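You operate a simulated robot arm through the tools that you are given. There is no shell and no other tool.

You are at the controls of a simulated two-armed robot. One attempt, no reset.

Task
Send the 3.5 mm bar through the check at level 2, then reset.
Fine: level set before the check; put the bar back.

Only the result counts: the job must be done as asked and must still hold three seconds after the hand-in. Knocking over, shifting, dropping, spilling or breaking anything else fails it.

Robot
Two 7-joint arms with two-finger parallel grippers on one trunk that stands fixed in place. Base frame: the origin is at the foot of the trunk, x ahead of it, y to its left, z up. Lengths are in cm, angles in rad, forces in N, time in s.
The left shoulder is at [7, 17.7, 112], the right one opposite. With the tool pointing down near the work surface each hand reaches from about 30 to 74 cm from the base axis, measured 20 degrees to its own side. Payload 3.43 kg a hand.
Tool frame (each hand has its own): the origin (TCP) lies between the finger pads and is the grasp point; the fingertips stand 3 cm ahead of it; z points along the fingers, y is the line along which they close. Largest opening 9.4 cm; finger width 2.8, thickness 1; the body of the gripper, 5 by 9.6 cm, starts 5.5 cm behind the TCP.
Orientation is that of the tool frame in the base frame, as [roll, pitch, yaw] about the fixed x, y, z axes, in that order (R = Rz(yaw) Ry(pitch) Rx(roll)). With the fingers straight down and closing along the base's y, the tool's x points along the base's -x, its y along +y and its z along -z.

Tools
- The arms move only by the tool nudge_tool. It takes "left_deltas", "right_deltas" or both (then of equal length, played together; a hand with none holds still); each is text: rows parted by semicolons, each of 7 numbers parted by spaces: the closure, from 0 (fully open) to 1 (shut), then the shift along the base's x, y, z in m, then the turn, a rotation vector about the base's x, y, z in rad. In form: grip dx dy dz ax ay az; .... A call has 1 to 20 rows; each row is the pose to reach, as a shift and turn from the pose commanded when the call began. Each row takes 0.2 s and may step no farther than 5 cm and 0.15 rad from the row before; otherwise, or with a gripper value out of range, the whole call is refused. A pose out of reach is approached as far as the arm can. The call stops where the force on the tool passes 90 N (or 10 N more than at its start, if that is more) or the arm is blocked; 0.2 s more then pass. The fingers move at their own pace (about 15.3 cm/s each) and stop on an object; they squeeze with about 28 N. The grip force told is the motor's: it shows also when the fingers shut on nothing. Time passes only in rows, and 0.2 s behind the last, so rows that repeat a pose let the fingers close. It gives the time, the measured TCP pose, the force on the tool (base axes), the opening and the grip force at its end, in the units of the frame above (readings bear some noise), with the torque about the TCP (base axes, N m) and any sound that the robot's microphone picked up.
- Cameras (640 x 400 px; columns grow to the right, rows downward): "scene" is now at [13.69, 2.27, 143.49]; the picture's right is [0.24, -0.97, 0.00], its down [-0.58, -0.15, -0.80] and it looks along [0.78, 0.20, -0.60] (base axes); focal length 312 px, centre (320, 200). "left" rides on the left gripper at [7.6, -1.4, -10.2] in its tool frame; the picture's right is [0.18, 0.98, 0.00], its down [-0.75, 0.14, -0.64] and it looks along [-0.63, 0.12, 0.77] (tool axes); focal length 243 px, centre (320, 200). "right" rides on the right gripper at [7.6, 1.4, -10.2] in its tool frame; the picture's right is [-0.18, 0.98, 0.00], its down [-0.75, -0.14, -0.64] and it looks along [-0.63, -0.12, 0.77] (tool axes); focal length 243 px, centre (320, 200). There is no depth. A picture from a camera that has moved, and an enlarged one, comes with that camera's place and axes in the base frame and with its lens.
- grab_frame(camera): a new picture of that camera. It takes no simulated time.
- lift_body(by): slides the trunk up (or, below 0, down) by that many cm; the arms and the scene camera ride with it, the base frame stays. It gives what a move gives, with no picture.
- head_to(pan, tilt): turns the head with the scene camera to pan (to the left, within 1.501 rad either way) and tilt (down, from -0.506 to 1.204), counted from straight ahead of the robot. It gives what a move gives.
- close_up(camera, box): a new picture of the part [left, top, right, bottom] of that camera's present view, enlarged. It takes no simulated time.
- finish_job(): hands the job in; it is judged then, once.

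Nothing tells you positions but the pictures and the camera data. Unless the task says otherwise, let go and move clear before handing in.

The tools are called after "Emit:" by a JSON object that holds its "method" and its "body". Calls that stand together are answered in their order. nudge_tool: Moves the arms, as the interface text tells. Its arguments: {"type":"object","properties":{"left_deltas":{"type":"string"},"right_deltas":{"type":"string"}},"required":[]} The other tools are called the same way: lift_body (by) moves the trunk up or down; head_to (pan, tilt) turns the head that bears the scene camera; grab_frame (camera) takes a picture; close_up (camera, box) takes an enlarged picture of a part of a camera's view; finish_job () hands the job in.

At the start:

```text
clock: 0.0
left_eef_pos: [50.3, 30.26, 117.52]
left_tool_rot: [-3.141, 0.0, 3.141]
left_wrist_force: [0.3, -0.6, -0.1]
left_torque: [0.0, 0.01, 0.04]
left_opening: 9.39
left_grasp_force: 0.2
right_eef_pos: [56.95, -14.22, 110.67]
right_tool_rot: [-3.141, 0.0, 3.141]
right_wrist_force: [0.1, -0.1, 0.1]
right_torque: [-0.02, 0.0, 0.0]
right_opening: 9.42
right_grasp_force: 0.1
trunk travel left (down, up): [-70.0, 14.0]
head pan, tilt (commanded): [0.246, 0.642]
```

scene: 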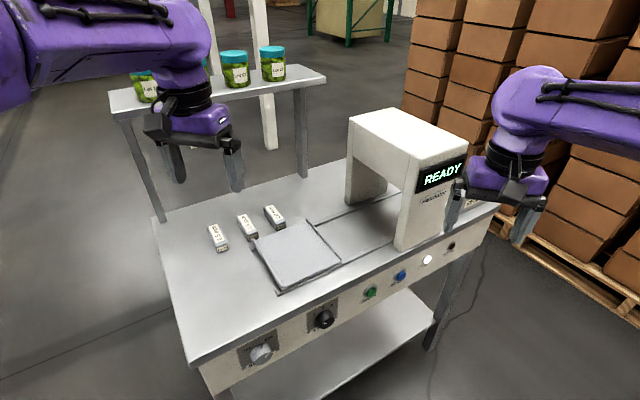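
right: 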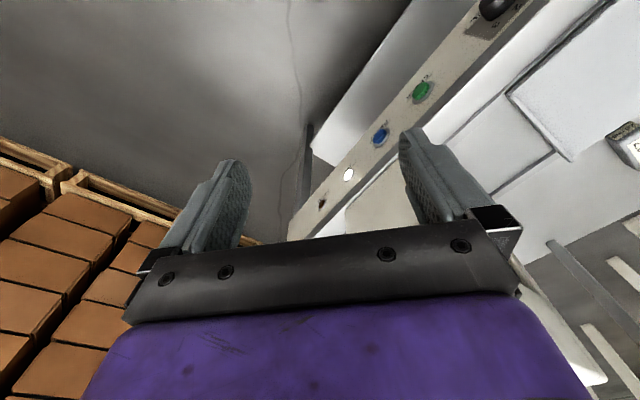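
left: 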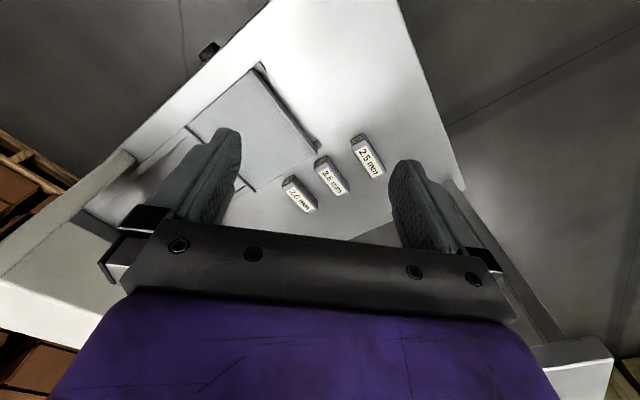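

I see a table with three small labelled bars, a sliding tray, a scanner arch showing READY, and a front panel with two knobs and some buttons. I'll enlarge these parts to read the labels before moving anything.

Emit:
{"method": "close_up", "body": {"camera": "scene", "box": [190, 190, 350, 290]}}

Emit:
{"method": "close_up", "body": {"camera": "scene", "box": [230, 280, 390, 380]}}

Emit:
{"method": "close_up", "body": {"camera": "scene", "box": [340, 220, 500, 320]}}

Emit:
{"method": "close_up", "body": {"camera": "scene", "box": [340, 100, 500, 200]}}

Emit:
{"method": "close_up", "body": {"camera": "left", "box": [240, 110, 400, 210]}}

```text
4.00 times, centred on (270, 240) of scene
camera zoom: at [13.69, 2.27, 143.49], right [0.24, -0.97, 0.0], down [-0.58, -0.15, -0.8], along [0.78, 0.2, -0.6], focal length 1250 px, centre (520, 40)
```

zoom: 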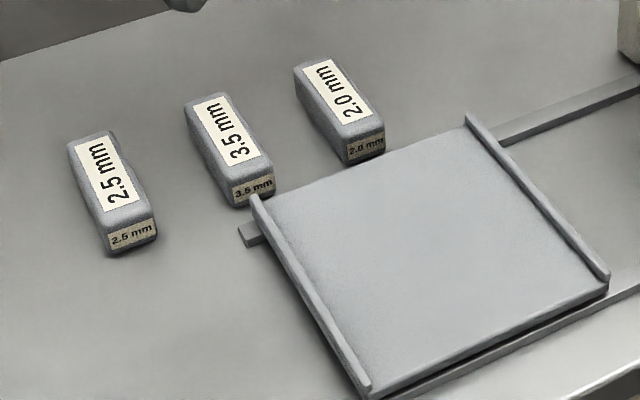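

```text
4.00 times, centred on (310, 330) of scene
camera zoom: at [13.69, 2.27, 143.49], right [0.24, -0.97, 0.0], down [-0.58, -0.15, -0.8], along [0.78, 0.2, -0.6], focal length 1250 px, centre (360, -320)
```

zoom: 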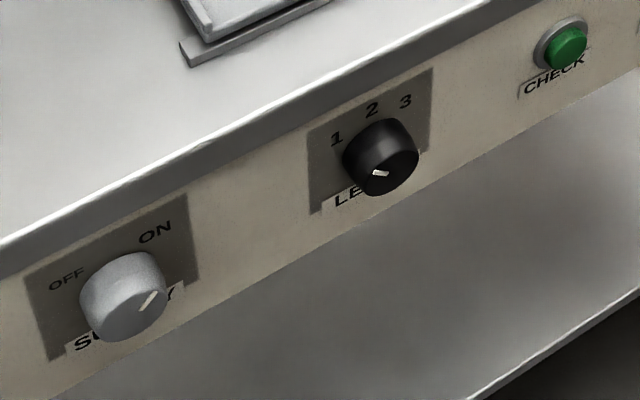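

```text
4.00 times, centred on (420, 270) of scene
camera zoom: at [13.69, 2.27, 143.49], right [0.24, -0.97, 0.0], down [-0.58, -0.15, -0.8], along [0.78, 0.2, -0.6], focal length 1250 px, centre (-80, -80)
```

zoom: 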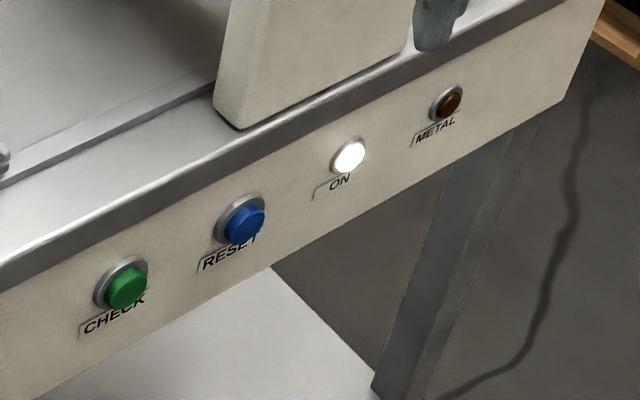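

```text
4.00 times, centred on (420, 150) of scene
camera zoom: at [13.69, 2.27, 143.49], right [0.24, -0.97, 0.0], down [-0.58, -0.15, -0.8], along [0.78, 0.2, -0.6], focal length 1250 px, centre (-80, 400)
```

zoom: 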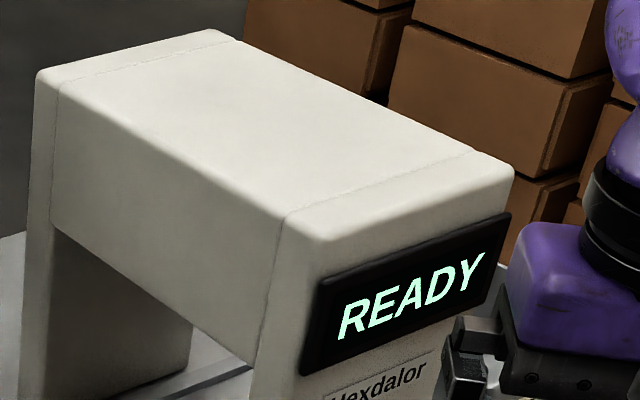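

```text
4.00 times, centred on (320, 160) of left
camera zoom: at [42.66, 28.81, 127.65], right [-0.18, 0.98, 0.0], down [0.75, 0.14, 0.64], along [0.63, 0.12, -0.77], focal length 970 px, centre (320, 360)
```

zoom: 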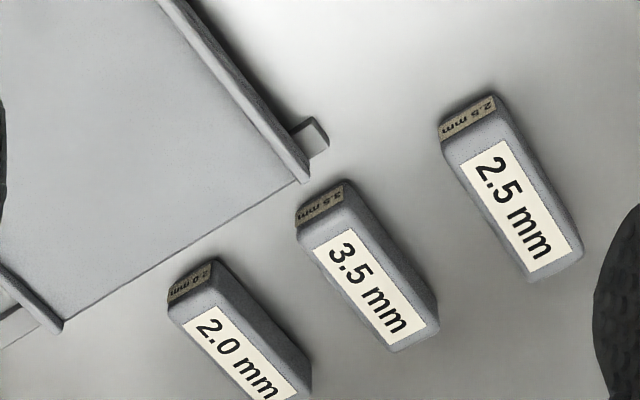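

The table is turned about 45°, with the front panel facing the robot's right, and the 3.5 mm bar is the middle of the three, at about (68.5, 35.6, 90). I'll zoom in on the knobs and on the tray and rail before moving.

Emit:
{"method": "close_up", "body": {"camera": "scene", "box": [300, 290, 348, 320]}}

Emit:
{"method": "close_up", "body": {"camera": "scene", "box": [296, 296, 360, 336]}}

Emit:
{"method": "close_up", "body": {"camera": "scene", "box": [230, 330, 294, 370]}}

Emit:
{"method": "close_up", "body": {"camera": "scene", "box": [240, 150, 480, 300]}}

Emit:
{"method": "close_up", "body": {"camera": "right", "box": [320, 0, 560, 150]}}

```text
13.33 times, centred on (324, 305) of scene
camera zoom: at [13.69, 2.27, 143.49], right [0.24, -0.97, 0.0], down [-0.58, -0.15, -0.8], along [0.78, 0.2, -0.6], focal length 4166 px, centre (267, -1200)
```

zoom: 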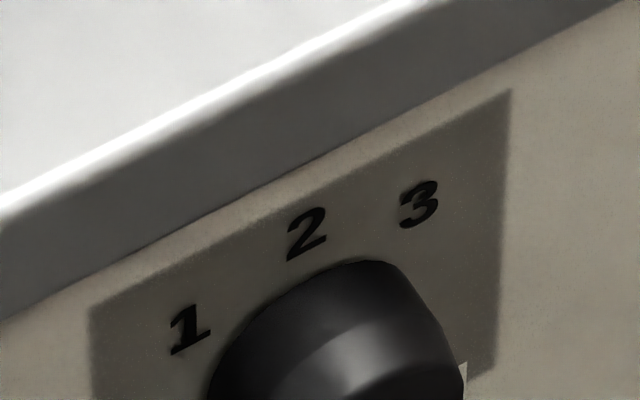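

```text
10.00 times, centred on (328, 316) of scene
camera zoom: at [13.69, 2.27, 143.49], right [0.24, -0.97, 0.0], down [-0.58, -0.15, -0.8], along [0.78, 0.2, -0.6], focal length 3125 px, centre (240, -960)
```

zoom: 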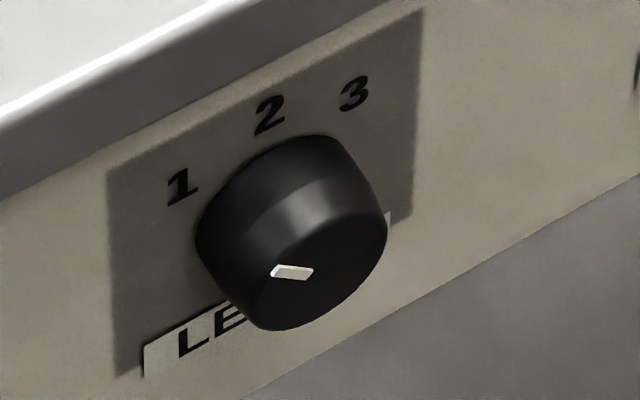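

```text
10.00 times, centred on (262, 350) of scene
camera zoom: at [13.69, 2.27, 143.49], right [0.24, -0.97, 0.0], down [-0.58, -0.15, -0.8], along [0.78, 0.2, -0.6], focal length 3125 px, centre (900, -1300)
```

zoom: 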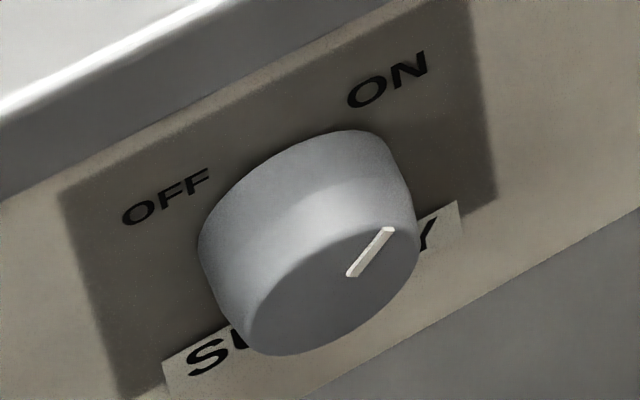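

```text
2.67 times, centred on (360, 225) of scene
camera zoom: at [13.69, 2.27, 143.49], right [0.24, -0.97, 0.0], down [-0.58, -0.15, -0.8], along [0.78, 0.2, -0.6], focal length 833 px, centre (213, 133)
```

zoom: 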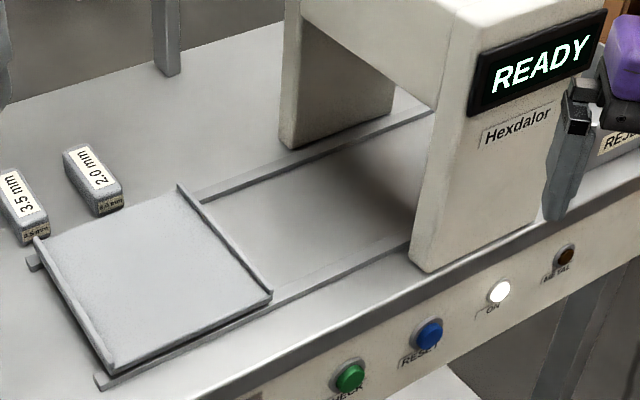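

```text
2.67 times, centred on (440, 75) of right
camera zoom: at [49.28, -12.97, 120.91], right [0.18, 0.98, 0.0], down [0.75, -0.14, 0.64], along [0.63, -0.12, -0.77], focal length 647 px, centre (0, 533)
```

zoom: 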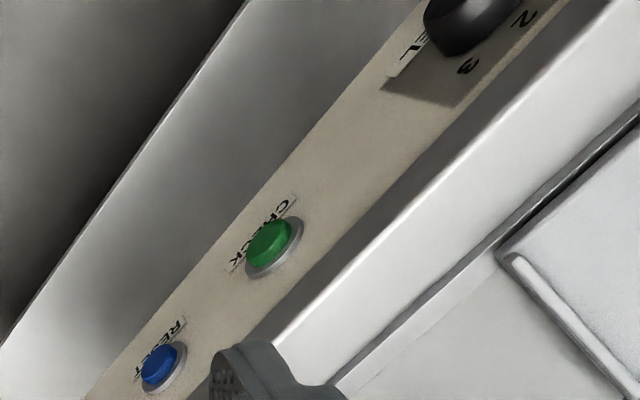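

The LEVEL pointer is at 1 (45° to the left), so level 2 needs a 45° clockwise turn, and SUPPLY is already ON. I'll bring the right hand in front of the panel, first yawing it by 45°, so I can measure the knob and buttons with its camera.

Emit:
{"method": "nudge_tool", "body": {"right_deltas": "0 -0.022 0.02 -0.018 0 0 0.131; 0 -0.044 0.04 -0.036 0 0 0.262; 0 -0.066 0.06 -0.054 0 0 0.393; 0 -0.088 0.08 -0.072 0 0 0.524; 0 -0.11 0.10 -0.09 0 0 0.655; 0 -0.13 0.12 -0.107 0 0 0.785; 0 -0.13 0.12 -0.107 0 0 0.785"}}

Emit:
{"method": "grab_frame", "body": {"camera": "right"}}

Emit:
{"method": "grab_frame", "body": {"camera": "scene"}}

```text
clock: 1.6
left_eef_pos: [50.32, 30.22, 117.53]
left_tool_rot: [3.141, 0.0, 3.141]
left_wrist_force: [-0.3, -0.1, 0.4]
left_torque: [0.02, -0.03, 0.03]
left_opening: 9.4
left_grasp_force: 0.0
right_eef_pos: [43.95, -2.39, 99.73]
right_tool_rot: [3.141, 0.0, -2.354]
right_wrist_force: [-0.5, 0.0, 0.2]
right_torque: [0.0, -0.03, 0.02]
right_opening: 9.39
right_grasp_force: 0.0
trunk travel left (down, up): [-70.0, 14.0]
head pan, tilt (commanded): [0.246, 0.642]
```

```text
taken
camera right: at [37.49, -6.86, 109.99], right [-0.57, 0.82, 0.0], down [0.63, 0.43, 0.64], along [0.53, 0.36, -0.77], focal length 243 px, centre (320, 200)
```

right: 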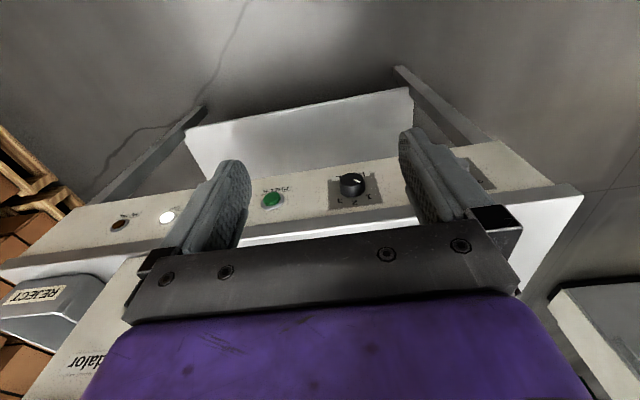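

```text
taken
camera scene: at [13.69, 2.24, 143.49], right [0.24, -0.97, 0.0], down [-0.58, -0.15, -0.8], along [0.78, 0.2, -0.6], focal length 312 px, centre (320, 200)
```

scene: 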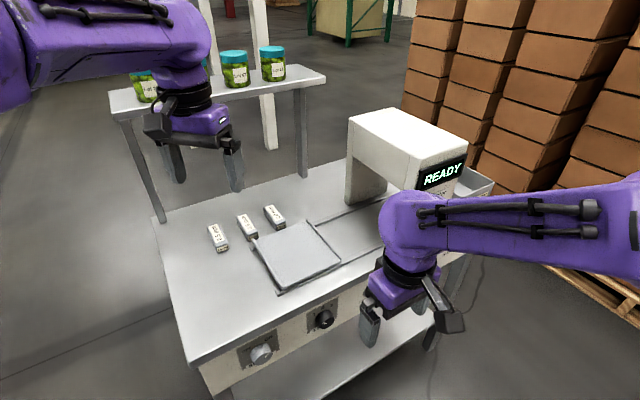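

The hand is in place, yawed 45°, in front of the panel. Next I'll tilt it part way so its camera looks straight at the panel.

Emit:
{"method": "nudge_tool", "body": {"right_deltas": "0 -0.005 -0.005 -0.015 0.0926 -0.0926 0; 0 -0.01 -0.01 -0.03 0.185 -0.185 0; 0 -0.015 -0.015 -0.045 0.278 -0.278 0; 0 -0.02 -0.02 -0.06 0.37 -0.37 0; 0 -0.025 -0.025 -0.075 0.463 -0.463 0; 0 -0.03 -0.03 -0.09 0.555 -0.555 0; 0 -0.03 -0.03 -0.09 0.555 -0.555 0"}}

Emit:
{"method": "grab_frame", "body": {"camera": "right"}}

Emit:
{"method": "grab_frame", "body": {"camera": "scene"}}

```text
clock: 3.2
left_eef_pos: [50.31, 30.38, 117.49]
left_tool_rot: [-3.141, -0.001, -3.141]
left_wrist_force: [-0.2, -0.1, -0.2]
left_torque: [0.0, -0.01, 0.01]
left_opening: 9.42
left_grasp_force: 0.1
right_eef_pos: [40.87, -5.18, 90.8]
right_tool_rot: [3.141, 0.786, -2.357]
right_wrist_force: [0.1, 0.0, 0.5]
right_torque: [-0.02, 0.0, 0.03]
right_opening: 9.42
right_grasp_force: 0.1
trunk travel left (down, up): [-70.0, 14.0]
head pan, tilt (commanded): [0.246, 0.642]
```

```text
taken
camera right: at [30.87, -13.27, 92.79], right [-0.6, 0.79, 0.13], down [0.16, -0.04, 0.99], along [0.78, 0.61, -0.1], focal length 243 px, centre (320, 200)
```

right: 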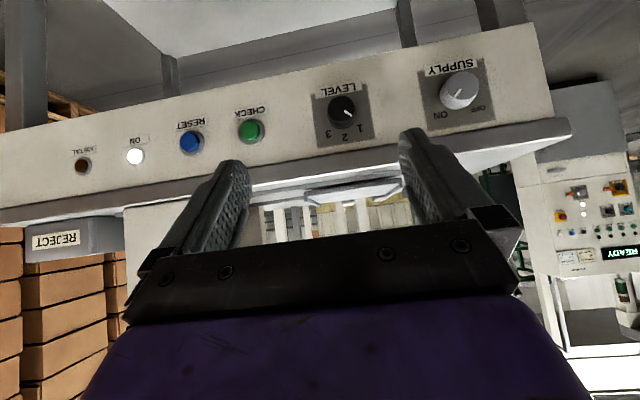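

```text
taken
camera scene: at [13.64, 2.31, 143.5], right [0.24, -0.97, 0.0], down [-0.58, -0.15, -0.8], along [0.78, 0.2, -0.6], focal length 312 px, centre (320, 200)
```

scene: 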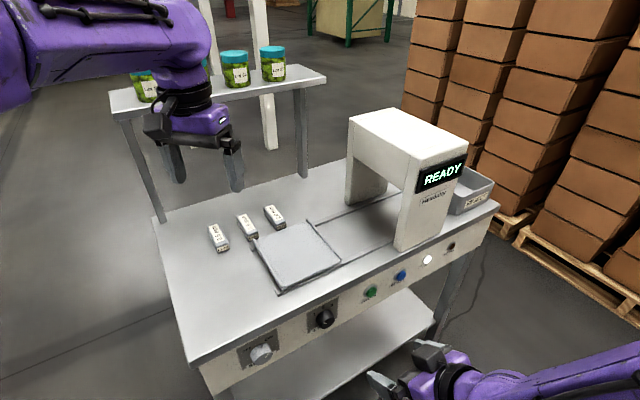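

Now the camera faces the panel square on, though the picture is upside down. I'll zoom in to pin down the knob and button positions.

Emit:
{"method": "close_up", "body": {"camera": "right", "box": [296, 70, 392, 130]}}

Emit:
{"method": "close_up", "body": {"camera": "right", "box": [160, 90, 320, 190]}}

Emit:
{"method": "close_up", "body": {"camera": "scene", "box": [296, 266, 424, 346]}}

Emit:
{"method": "close_up", "body": {"camera": "scene", "box": [400, 140, 528, 220]}}

```text
6.67 times, centred on (344, 100) of right
camera zoom: at [30.87, -13.27, 92.79], right [-0.6, 0.79, 0.13], down [0.16, -0.04, 0.99], along [0.78, 0.61, -0.1], focal length 1618 px, centre (160, 867)
```

zoom: 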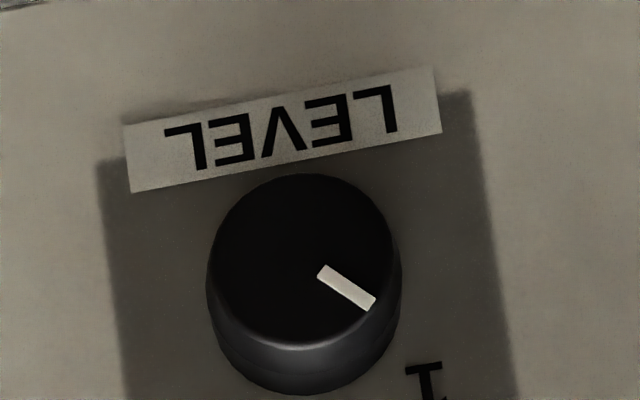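

```text
4.00 times, centred on (240, 140) of right
camera zoom: at [30.87, -13.27, 92.79], right [-0.6, 0.79, 0.13], down [0.16, -0.04, 0.99], along [0.78, 0.61, -0.1], focal length 970 px, centre (640, 440)
```

zoom: 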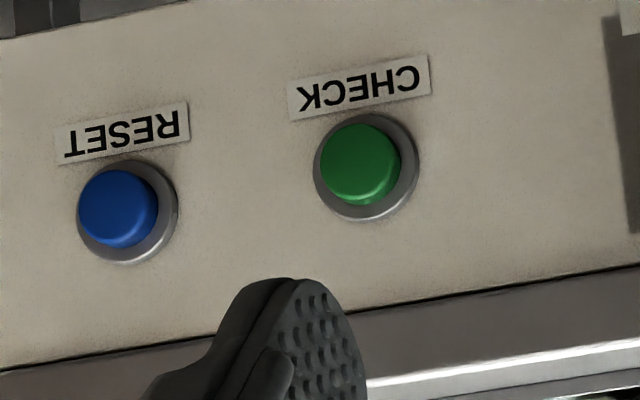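

```text
5.00 times, centred on (360, 306) of scene
camera zoom: at [13.64, 2.31, 143.5], right [0.24, -0.97, 0.0], down [-0.58, -0.15, -0.8], along [0.78, 0.2, -0.6], focal length 1562 px, centre (120, -330)
```

zoom: 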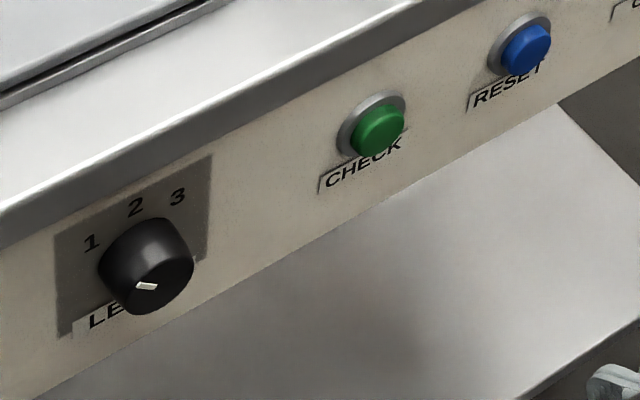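

```text
5.00 times, centred on (464, 180) of scene
camera zoom: at [13.64, 2.31, 143.5], right [0.24, -0.97, 0.0], down [-0.58, -0.15, -0.8], along [0.78, 0.2, -0.6], focal length 1562 px, centre (-400, 300)
```

zoom: 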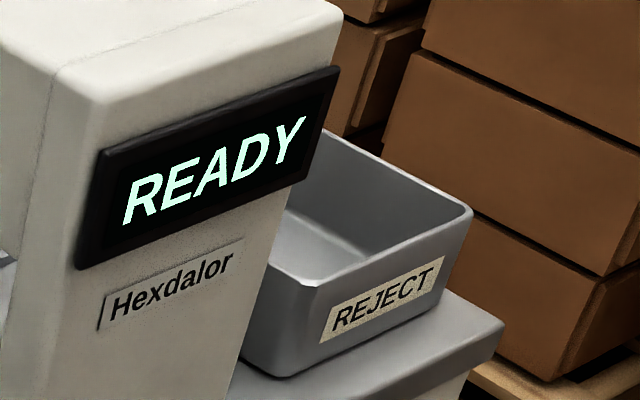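

I place the LEVEL knob face at about (53.5, 10.2, 77.5), CHECK at (64.5, 1.4, 77.6) and RESET at (71.9, -5.5, 77.4). I'll turn the right hand fully horizontal and stop about 7 cm short of the knob.

Emit:
{"method": "nudge_tool", "body": {"right_deltas": "0 0.0125 0.0175 -0.0225 0.0926 -0.0926 0; 0 0.025 0.035 -0.045 0.185 -0.185 0; 0 0.0375 0.0525 -0.0675 0.278 -0.278 0; 0 0.05 0.07 -0.09 0.37 -0.37 0; 0 0.0625 0.0875 -0.112 0.463 -0.463 0; 0 0.0765 0.1045 -0.134 0.555 -0.555 0; 0 0.0765 0.1045 -0.134 0.555 -0.555 0"}}

Emit:
{"method": "grab_frame", "body": {"camera": "right"}}

Emit:
{"method": "grab_frame", "body": {"camera": "scene"}}

```text
clock: 4.8
left_eef_pos: [50.25, 30.32, 117.57]
left_tool_rot: [-3.141, 0.0, 3.14]
left_wrist_force: [0.0, -0.8, 0.8]
left_torque: [-0.02, -0.01, -0.01]
left_opening: 9.4
left_grasp_force: 0.1
right_eef_pos: [48.43, 5.14, 77.55]
right_tool_rot: [0.719, 1.569, 1.505]
right_wrist_force: [-0.9, 0.4, -0.9]
right_torque: [-0.03, -0.01, -0.01]
right_opening: 9.37
right_grasp_force: 0.0
trunk travel left (down, up): [-70.0, 14.0]
head pan, tilt (commanded): [0.246, 0.642]
```

```text
taken
camera right: at [40.23, -1.19, 69.98], right [-0.69, 0.69, 0.18], down [-0.35, -0.55, 0.75], along [0.63, 0.46, 0.63], focal length 243 px, centre (320, 200)
```

right: 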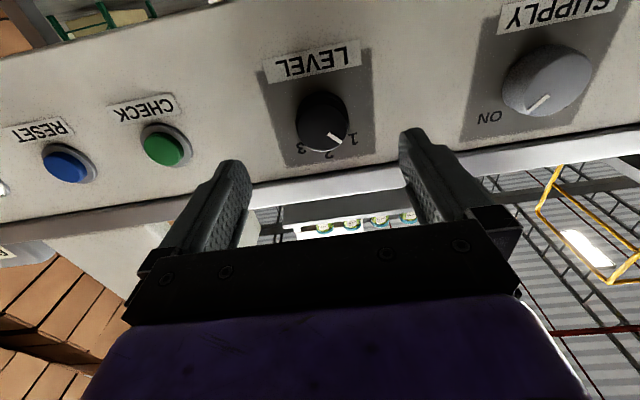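

```text
taken
camera scene: at [13.63, 2.26, 143.5], right [0.24, -0.97, 0.0], down [-0.58, -0.15, -0.8], along [0.78, 0.2, -0.6], focal length 312 px, centre (320, 200)
```

scene: 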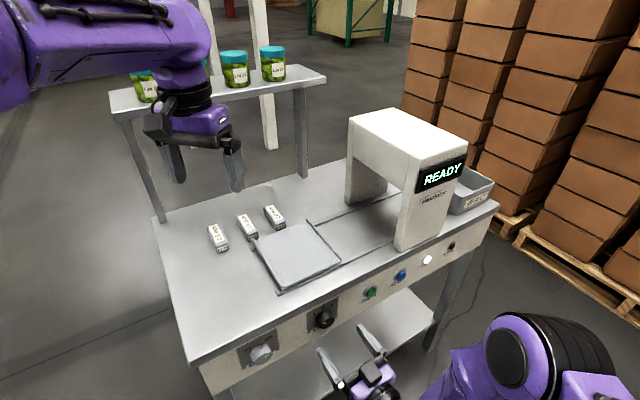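

Emit:
{"method": "close_up", "body": {"camera": "right", "box": [280, 70, 376, 130]}}

Emit:
{"method": "close_up", "body": {"camera": "right", "box": [272, 85, 368, 145]}}

Emit:
{"method": "close_up", "body": {"camera": "scene", "box": [290, 300, 418, 380]}}

```text
6.67 times, centred on (328, 100) of right
camera zoom: at [40.23, -1.19, 69.98], right [-0.69, 0.69, 0.18], down [-0.35, -0.55, 0.75], along [0.63, 0.46, 0.63], focal length 1618 px, centre (267, 867)
```

zoom: 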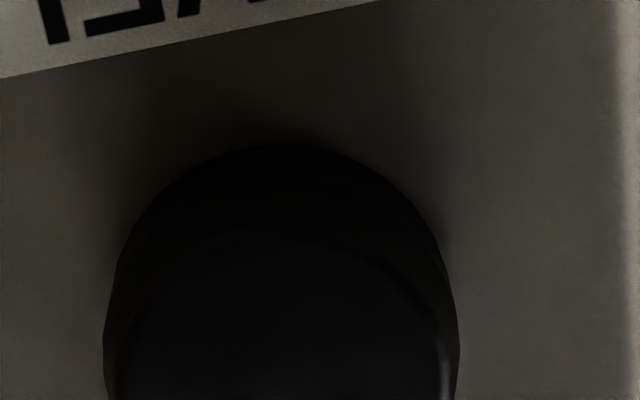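

```text
6.67 times, centred on (320, 115) of right
camera zoom: at [40.23, -1.19, 69.98], right [-0.69, 0.69, 0.18], down [-0.35, -0.55, 0.75], along [0.63, 0.46, 0.63], focal length 1618 px, centre (320, 767)
```

zoom: 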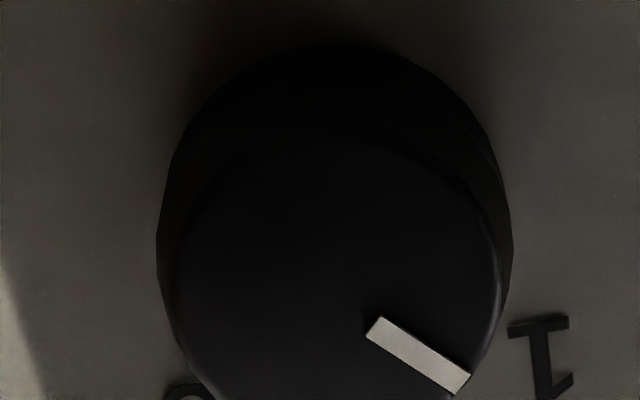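

```text
5.00 times, centred on (354, 340) of scene
camera zoom: at [13.63, 2.26, 143.5], right [0.24, -0.97, 0.0], down [-0.58, -0.15, -0.8], along [0.78, 0.2, -0.6], focal length 1562 px, centre (150, -500)
```

zoom: 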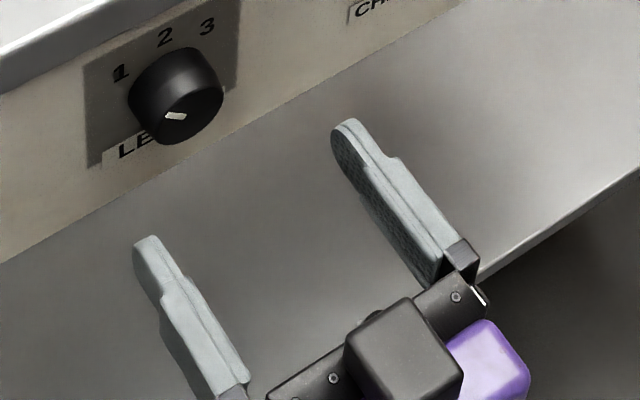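

The hand is square to the panel and the knob sits almost exactly on the tool axis. I'll slide straight in around the knob with the fingers open.

Emit:
{"method": "nudge_tool", "body": {"right_deltas": "0 0.0105 0.011 0 0 0 0; 0 0.021 0.022 0 0 0 0; 0 0.0315 0.033 0 0 0 0; 0 0.042 0.044 0 0 0 0; 0 0.042 0.044 0 0 0 0"}}

Emit:
{"method": "grab_frame", "body": {"camera": "right"}}

Emit:
{"method": "close_up", "body": {"camera": "scene", "box": [270, 280, 398, 360]}}

```text
clock: 6.0
left_eef_pos: [50.28, 30.18, 117.5]
left_tool_rot: [3.14, 0.001, -3.141]
left_wrist_force: [-0.1, -0.3, -0.8]
left_torque: [0.02, 0.01, 0.03]
left_opening: 9.41
left_grasp_force: 0.1
right_eef_pos: [52.9, 9.49, 77.47]
right_tool_rot: [2.297, 1.568, 3.084]
right_wrist_force: [0.5, -0.7, 0.1]
right_torque: [0.0, -0.02, 0.01]
right_opening: 9.39
right_grasp_force: 0.0
trunk travel left (down, up): [-70.0, 14.0]
head pan, tilt (commanded): [0.246, 0.642]
```

```text
taken
camera right: at [44.53, 3.18, 69.91], right [-0.69, 0.7, 0.19], down [-0.35, -0.55, 0.75], along [0.63, 0.46, 0.63], focal length 243 px, centre (320, 200)
```

right: 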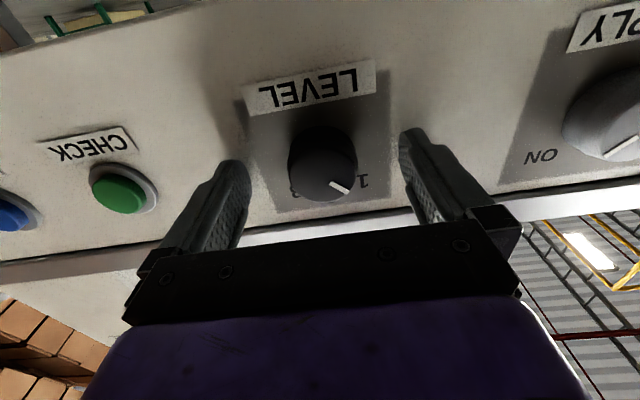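

```text
5.00 times, centred on (334, 320) of scene
camera zoom: at [13.68, 2.25, 143.49], right [0.24, -0.97, 0.0], down [-0.58, -0.15, -0.8], along [0.78, 0.2, -0.6], focal length 1562 px, centre (250, -400)
```

zoom: 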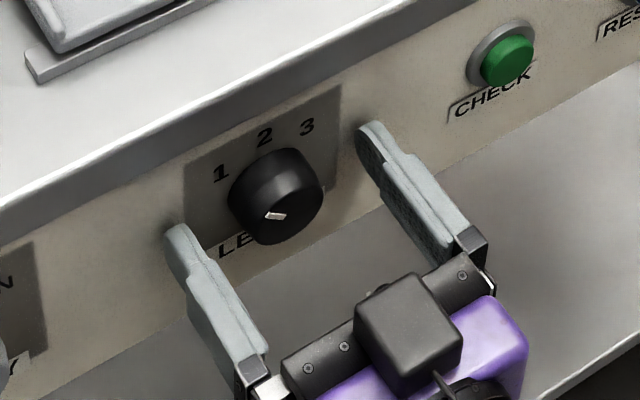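

The fingers straddle the knob evenly at the right depth, so now I'll close on it.

Emit:
{"method": "nudge_tool", "body": {"right_deltas": "0.5 0 0 0 0 0 0; 1 0 0 0 0 0 0; 1 0 0 0 0 0 0; 1 0 0 0 0 0 0"}}

Emit:
{"method": "close_up", "body": {"camera": "scene", "box": [270, 280, 398, 360]}}

Emit:
{"method": "grab_frame", "body": {"camera": "right"}}

```text
clock: 7.0
left_eef_pos: [50.31, 30.28, 117.43]
left_tool_rot: [3.14, -0.001, 3.141]
left_wrist_force: [-0.8, -0.2, -0.1]
left_torque: [0.04, 0.0, -0.03]
left_opening: 9.41
left_grasp_force: 0.1
right_eef_pos: [52.8, 9.66, 77.56]
right_tool_rot: [2.839, 1.569, -2.657]
right_wrist_force: [-2.8, 4.4, -0.9]
right_torque: [0.12, -0.01, 0.3]
right_opening: 4.12
right_grasp_force: 44.8
trunk travel left (down, up): [-70.0, 14.0]
head pan, tilt (commanded): [0.246, 0.642]
```

```text
5.00 times, centred on (334, 320) of scene
camera zoom: at [13.64, 2.38, 143.49], right [0.24, -0.97, 0.0], down [-0.58, -0.15, -0.8], along [0.78, 0.2, -0.6], focal length 1562 px, centre (250, -400)
```

zoom: 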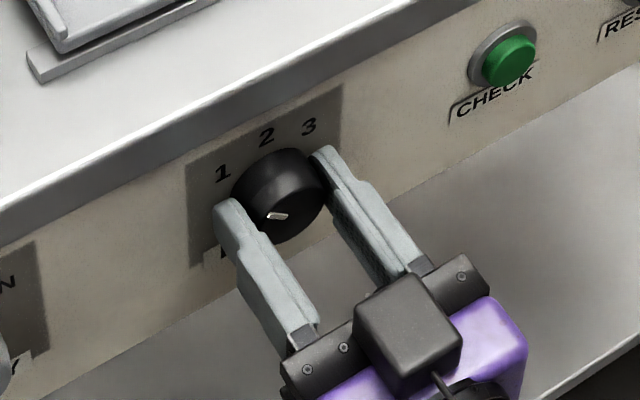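

```text
taken
camera right: at [44.46, 3.27, 69.91], right [-0.7, 0.69, 0.18], down [-0.35, -0.55, 0.75], along [0.63, 0.46, 0.63], focal length 243 px, centre (320, 200)
```

right: 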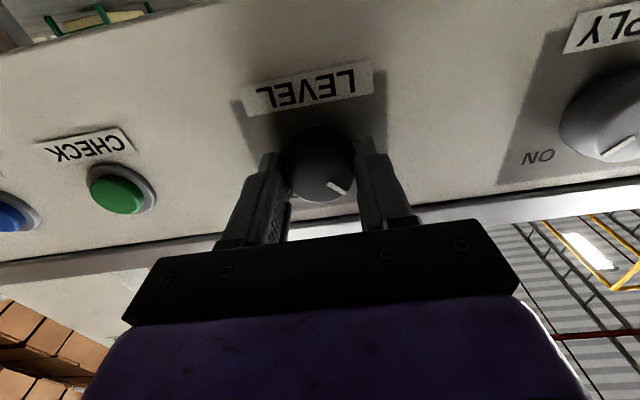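

The grip is firm on the knob, with the opening at 4.1 cm. I'll turn it 45° clockwise toward level 2.

Emit:
{"method": "nudge_tool", "body": {"right_deltas": "1 -0.001 0.001 0 0.0926 0.0926 0; 1 -0.001 0.001 0 0.185 0.185 0; 1 -0.001 0.001 0 0.278 0.278 0; 1 -0.001 0.001 0 0.37 0.37 0; 1 -0.001 0.001 0 0.463 0.463 0; 1 -0.001 0.001 0 0.555 0.555 0; 1 -0.001 0.001 0 0.555 0.555 0"}}

Emit:
{"method": "close_up", "body": {"camera": "scene", "box": [286, 290, 366, 340]}}

Emit:
{"method": "grab_frame", "body": {"camera": "right"}}

```text
clock: 8.6
left_eef_pos: [50.35, 30.2, 117.42]
left_tool_rot: [3.14, -0.001, 3.141]
left_wrist_force: [0.2, 0.3, -0.1]
left_torque: [0.0, 0.0, -0.02]
left_opening: 9.41
left_grasp_force: 0.0
right_eef_pos: [52.75, 9.49, 77.57]
right_tool_rot: [1.575, 0.782, 2.357]
right_wrist_force: [0.4, -1.7, -7.0]
right_torque: [-0.27, 0.25, 0.03]
right_opening: 4.14
right_grasp_force: 44.8
trunk travel left (down, up): [-70.0, 14.0]
head pan, tilt (commanded): [0.246, 0.642]
```

```text
8.00 times, centred on (326, 315) of scene
camera zoom: at [13.81, 2.28, 143.48], right [0.24, -0.97, 0.0], down [-0.58, -0.15, -0.8], along [0.78, 0.2, -0.6], focal length 2500 px, centre (272, -720)
```

zoom: 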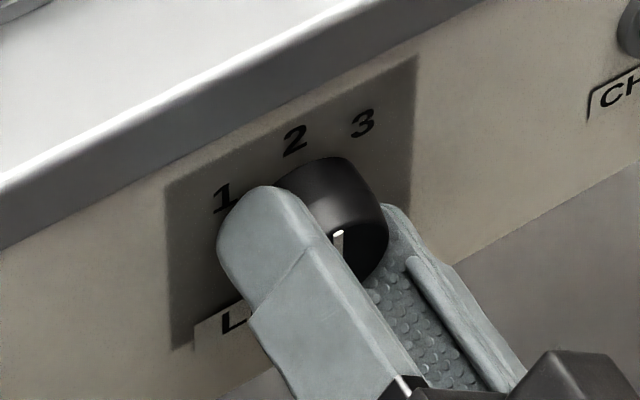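

```text
taken
camera right: at [40.91, 6.83, 73.19], right [-0.4, 0.4, 0.83], down [-0.01, -0.9, 0.43], along [0.92, 0.17, 0.36], focal length 243 px, centre (320, 200)
```

right: 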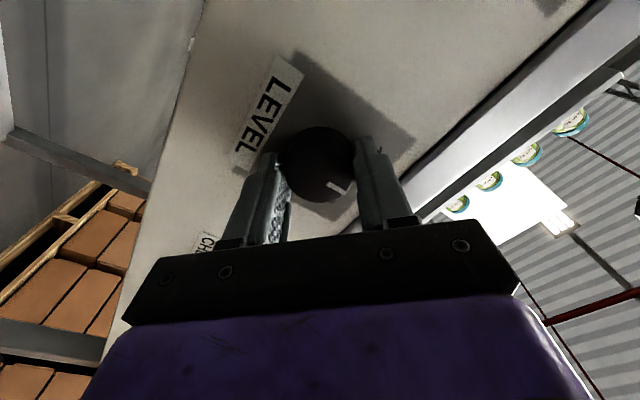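

The mark now points up toward 2. I'll open gently, back straight out and check.

Emit:
{"method": "nudge_tool", "body": {"right_deltas": "0.3 0 0 0 0 0 0; 0.3 0 0 0 0 0 0; 0.3 -0.015 -0.015 0 0 0 0; 0.3 -0.03 -0.03 0 0 0 0; 0.3 -0.045 -0.045 0 0 0 0; 0.3 -0.06 -0.06 0 0 0 0; 0.3 -0.06 -0.06 0 0 0 0"}}

Emit:
{"method": "close_up", "body": {"camera": "scene", "box": [286, 290, 366, 340]}}

Emit:
{"method": "grab_frame", "body": {"camera": "right"}}

```text
clock: 10.2
left_eef_pos: [50.32, 30.26, 117.43]
left_tool_rot: [-3.141, 0.0, -3.141]
left_wrist_force: [0.8, 0.4, 0.5]
left_torque: [-0.01, 0.01, -0.01]
left_opening: 9.41
left_grasp_force: 0.1
right_eef_pos: [46.6, 3.5, 77.52]
right_tool_rot: [1.573, 0.785, 2.357]
right_wrist_force: [0.8, 0.0, -0.1]
right_torque: [0.0, 0.02, 0.02]
right_opening: 6.58
right_grasp_force: 0.1
trunk travel left (down, up): [-70.0, 14.0]
head pan, tilt (commanded): [0.246, 0.642]
```

```text
8.00 times, centred on (326, 315) of scene
camera zoom: at [13.72, 2.31, 143.49], right [0.24, -0.97, 0.0], down [-0.58, -0.15, -0.8], along [0.78, 0.2, -0.6], focal length 2500 px, centre (272, -720)
```

zoom: 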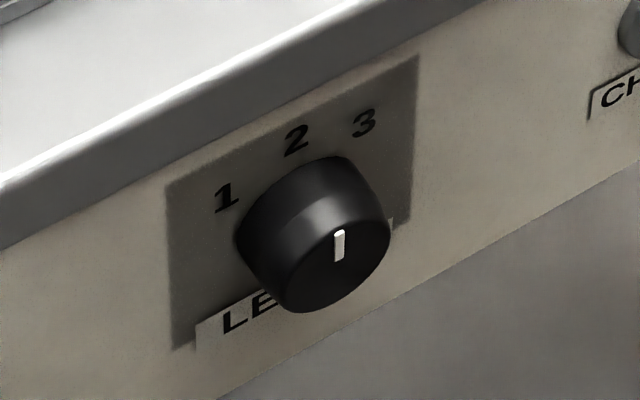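

```text
taken
camera right: at [34.79, 0.77, 73.21], right [-0.4, 0.4, 0.83], down [-0.01, -0.9, 0.43], along [0.92, 0.17, 0.36], focal length 243 px, centre (320, 200)
```

right: 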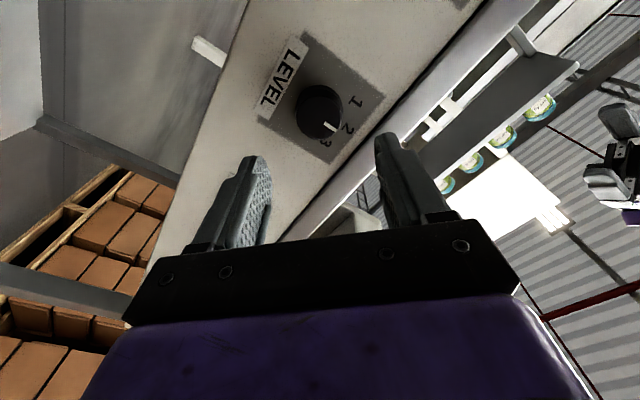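

Level 2 is set. Next I'll move the left hand over the middle (3.5 mm) bar, yawed 45° to match it, staying high for a measuring look.

Emit:
{"method": "nudge_tool", "body": {"left_deltas": "0 0.025 0.004 -0.02 0 0 0.131; 0 0.05 0.008 -0.04 0 0 0.262; 0 0.075 0.012 -0.065 0 0 0.393; 0 0.1 0.016 -0.09 0 0 0.524; 0 0.125 0.02 -0.115 0 0 0.655; 0 0.15 0.025 -0.135 0 0 0.785; 0 0.15 0.025 -0.135 0 0 0.785"}}

Emit:
{"method": "grab_frame", "body": {"camera": "left"}}

Emit:
{"method": "grab_frame", "body": {"camera": "scene"}}

```text
clock: 11.8
left_eef_pos: [65.23, 32.82, 104.13]
left_tool_rot: [3.141, 0.002, -2.356]
left_wrist_force: [-0.2, 0.3, 0.0]
left_torque: [0.01, -0.01, -0.01]
left_opening: 9.39
left_grasp_force: 0.0
right_eef_pos: [46.61, 3.55, 77.64]
right_tool_rot: [1.57, 0.785, 2.356]
right_wrist_force: [-0.5, 0.2, -0.6]
right_torque: [0.03, 0.02, -0.01]
right_opening: 6.6
right_grasp_force: 0.0
trunk travel left (down, up): [-70.0, 14.0]
head pan, tilt (commanded): [0.246, 0.642]
```

```text
taken
camera left: at [60.85, 26.41, 114.15], right [-0.83, 0.56, 0.0], down [0.43, 0.63, 0.64], along [0.36, 0.53, -0.77], focal length 243 px, centre (320, 200)
```

left: 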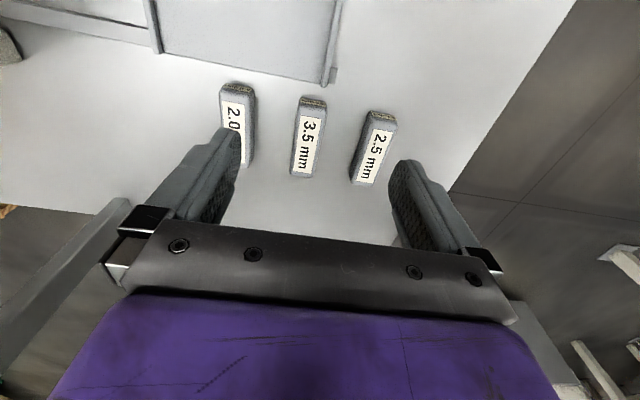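

```text
taken
camera scene: at [13.57, 2.23, 143.51], right [0.24, -0.97, 0.0], down [-0.58, -0.15, -0.8], along [0.78, 0.2, -0.6], focal length 312 px, centre (320, 200)
```

scene: 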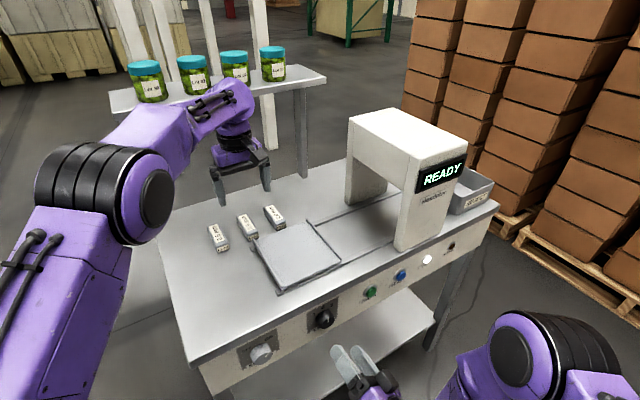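

The left hand is above the bars with clear room to the shelf behind. I'll zoom in to measure the 3.5 mm bar precisely.

Emit:
{"method": "close_up", "body": {"camera": "left", "box": [240, 85, 400, 185]}}

Emit:
{"method": "close_up", "body": {"camera": "scene", "box": [190, 140, 350, 240]}}

Emit:
{"method": "close_up", "body": {"camera": "scene", "box": [200, 190, 296, 250]}}

```text
4.00 times, centred on (320, 135) of left
camera zoom: at [60.85, 26.41, 114.15], right [-0.83, 0.56, 0.0], down [0.43, 0.63, 0.64], along [0.36, 0.53, -0.77], focal length 970 px, centre (320, 460)
```

zoom: 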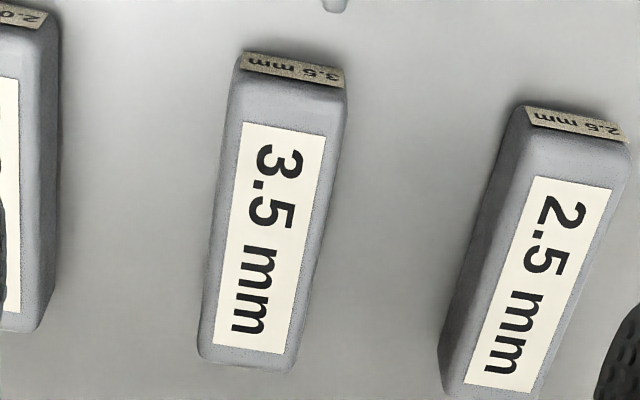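

```text
4.00 times, centred on (270, 190) of scene
camera zoom: at [13.57, 2.23, 143.51], right [0.24, -0.97, 0.0], down [-0.58, -0.15, -0.8], along [0.78, 0.2, -0.6], focal length 1250 px, centre (520, 240)
```

zoom: 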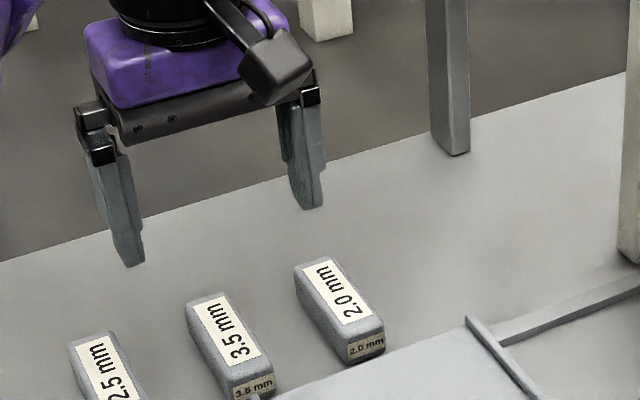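

```text
6.67 times, centred on (248, 220) of scene
camera zoom: at [13.57, 2.23, 143.51], right [0.24, -0.97, 0.0], down [-0.58, -0.15, -0.8], along [0.78, 0.2, -0.6], focal length 2083 px, centre (800, 67)
```

zoom: 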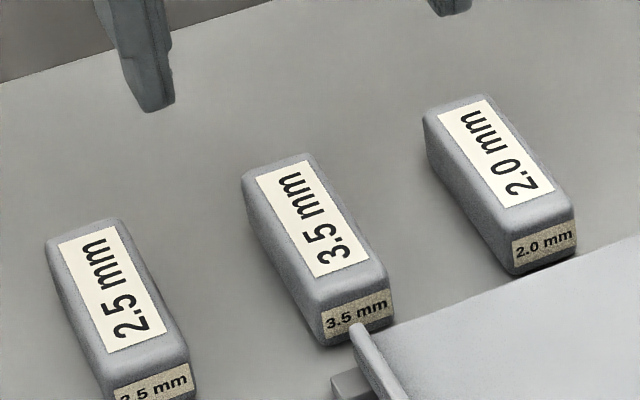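

The bar's centre is at about (69.1, 35.9), its top at z≈89.8, and it lies square to the hand. I'll shift over it and partly descend, then check the reach and alignment.

Emit:
{"method": "nudge_tool", "body": {"left_deltas": "0 0.02 0.016 -0.02 0 0 0; 0 0.038 0.031 -0.045 0 0 0; 0 0.038 0.031 -0.07 0 0 0; 0 0.038 0.031 -0.07 0 0 0"}}

Emit:
{"method": "grab_frame", "body": {"camera": "left"}}

Emit:
{"method": "close_up", "body": {"camera": "scene", "box": [190, 150, 350, 250]}}

```text
clock: 12.8
left_eef_pos: [68.5, 36.44, 96.91]
left_tool_rot: [3.141, -0.001, -2.357]
left_wrist_force: [-0.4, -0.1, 0.1]
left_torque: [-0.01, -0.02, 0.01]
left_opening: 9.42
left_grasp_force: 0.1
left hand out of reach, approached as far as the arm can: row 2, 3, 4
right_eef_pos: [46.66, 3.59, 77.5]
right_tool_rot: [1.572, 0.786, 2.358]
right_wrist_force: [-0.2, 0.4, -0.6]
right_torque: [0.01, 0.01, -0.02]
right_opening: 6.59
right_grasp_force: 0.0
trunk travel left (down, up): [-70.0, 14.0]
head pan, tilt (commanded): [0.246, 0.642]
```

```text
taken
camera left: at [64.06, 29.98, 107.09], right [-0.83, 0.56, 0.0], down [0.43, 0.63, 0.64], along [0.36, 0.53, -0.77], focal length 243 px, centre (320, 200)
```

left: 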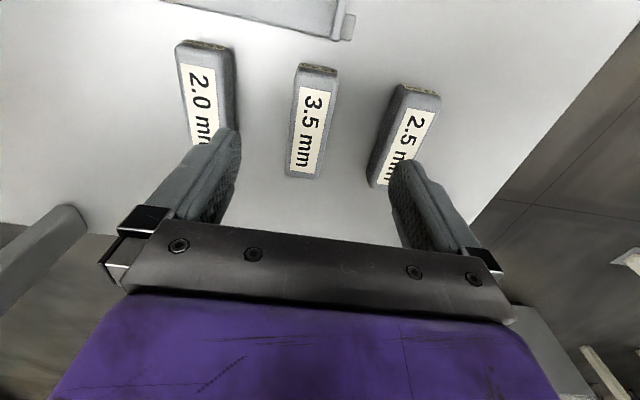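

```text
4.00 times, centred on (270, 200) of scene
camera zoom: at [13.74, 2.33, 143.48], right [0.24, -0.97, 0.0], down [-0.58, -0.15, -0.8], along [0.78, 0.2, -0.6], focal length 1250 px, centre (520, 200)
```

zoom: 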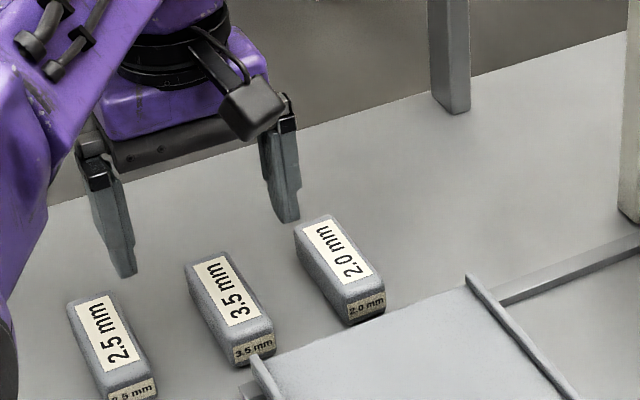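

A straight-down hand stops about 0.6 cm short of the bar's centre. I'll tilt it 0.15 rad outward along the bar's length, which gains reach and keeps the pads flat on the bar's sides.

Emit:
{"method": "nudge_tool", "body": {"left_deltas": "0 -0.002 -0.002 0 0.053 -0.053 0; 0 -0.002 -0.002 0 0.106 -0.106 0; 0 -0.002 -0.002 0 0.106 -0.106 0"}}

Emit:
{"method": "grab_frame", "body": {"camera": "left"}}

Emit:
{"method": "close_up", "body": {"camera": "left", "box": [240, 55, 400, 155]}}

```text
clock: 13.6
left_eef_pos: [68.14, 36.2, 97.0]
left_tool_rot: [3.141, 0.152, -2.356]
left_wrist_force: [0.2, 0.1, 0.6]
left_torque: [-0.01, -0.05, 0.04]
left_opening: 9.38
left_grasp_force: 0.0
right_eef_pos: [46.54, 3.52, 77.58]
right_tool_rot: [1.572, 0.786, 2.358]
right_wrist_force: [-0.4, 0.6, 0.2]
right_torque: [-0.02, 0.01, 0.01]
right_opening: 6.58
right_grasp_force: 0.0
trunk travel left (down, up): [-70.0, 14.0]
head pan, tilt (commanded): [0.246, 0.642]
```

```text
taken
camera left: at [62.82, 28.78, 105.89], right [-0.82, 0.57, -0.03], down [0.36, 0.56, 0.75], along [0.44, 0.61, -0.66], focal length 243 px, centre (320, 200)
```

left: 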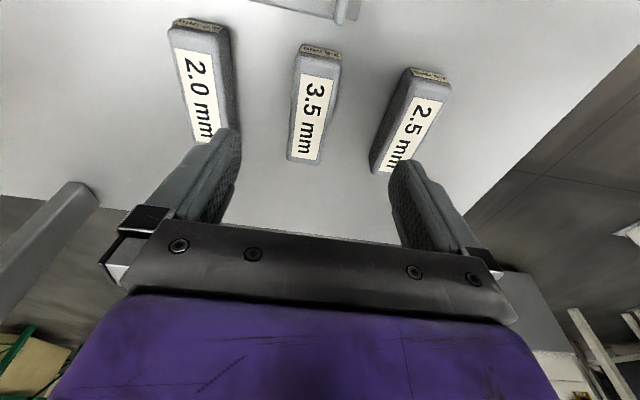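

```text
4.00 times, centred on (320, 105) of left
camera zoom: at [62.82, 28.78, 105.89], right [-0.82, 0.57, -0.03], down [0.36, 0.56, 0.75], along [0.44, 0.61, -0.66], focal length 970 px, centre (320, 580)
```

zoom: 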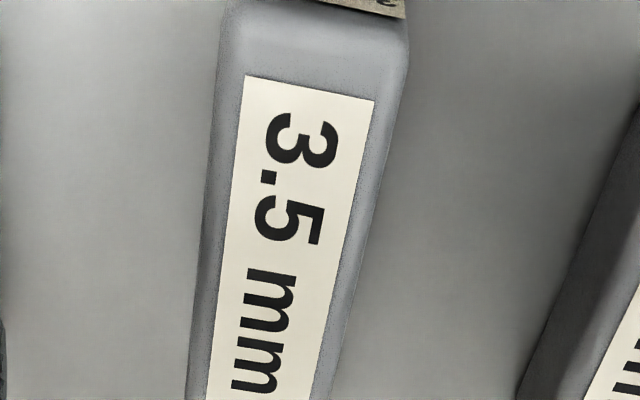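

The tilt worked, and the hand needs a shift of about (+0.7, -0.5) cm to centre on the bar. The neighbouring bars are only 7.5 cm away, so I'll narrow the opening to about 6 cm before lowering.

Emit:
{"method": "nudge_tool", "body": {"left_deltas": "0.38 0.0035 -0.0025 0 0 0 0; 0.38 0.007 -0.0053 0 0 0 0; 0.38 0.007 -0.0053 -0.015 0 0 0; 0.38 0.007 -0.0053 -0.028 0 0 0; 0.38 0.007 -0.0053 -0.028 0 0 0"}}

Emit:
{"method": "grab_frame", "body": {"camera": "left"}}

Emit:
{"method": "close_up", "body": {"camera": "scene", "box": [190, 150, 350, 250]}}

```text
clock: 14.8
left_eef_pos: [68.96, 35.52, 94.27]
left_tool_rot: [-3.141, 0.151, -2.355]
left_wrist_force: [0.1, -0.2, 0.3]
left_torque: [-0.03, 0.03, 0.0]
left_opening: 5.82
left_grasp_force: 0.0
right_eef_pos: [46.58, 3.56, 77.48]
right_tool_rot: [1.572, 0.785, 2.357]
right_wrist_force: [0.0, -0.2, 0.5]
right_torque: [0.02, 0.0, 0.02]
right_opening: 6.58
right_grasp_force: 0.0
trunk travel left (down, up): [-70.0, 14.0]
head pan, tilt (commanded): [0.246, 0.642]
```

```text
taken
camera left: at [63.6, 28.03, 103.09], right [-0.82, 0.57, -0.03], down [0.36, 0.56, 0.75], along [0.44, 0.61, -0.66], focal length 243 px, centre (320, 200)
```

left: 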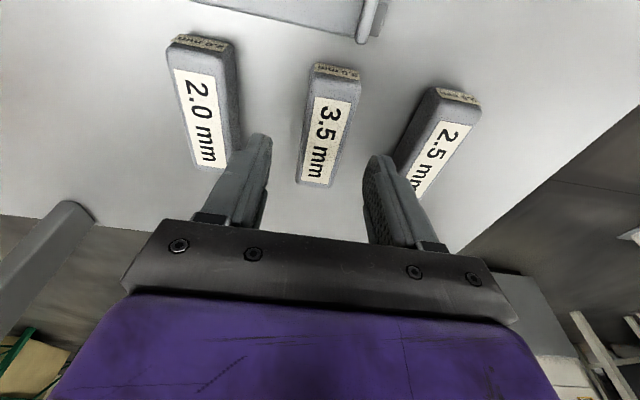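

```text
4.00 times, centred on (270, 200) of scene
camera zoom: at [13.67, 2.27, 143.5], right [0.24, -0.97, 0.0], down [-0.58, -0.15, -0.8], along [0.78, 0.2, -0.6], focal length 1250 px, centre (520, 200)
```

zoom: 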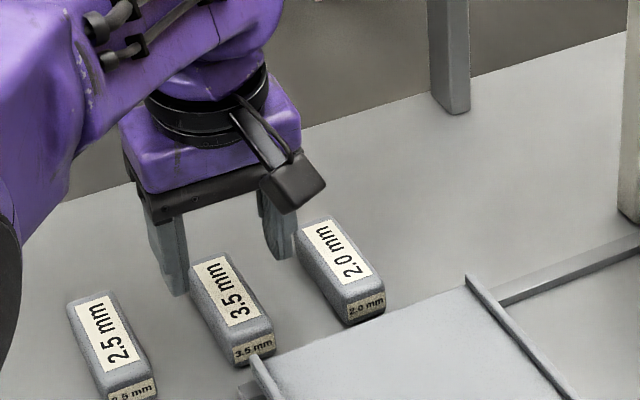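

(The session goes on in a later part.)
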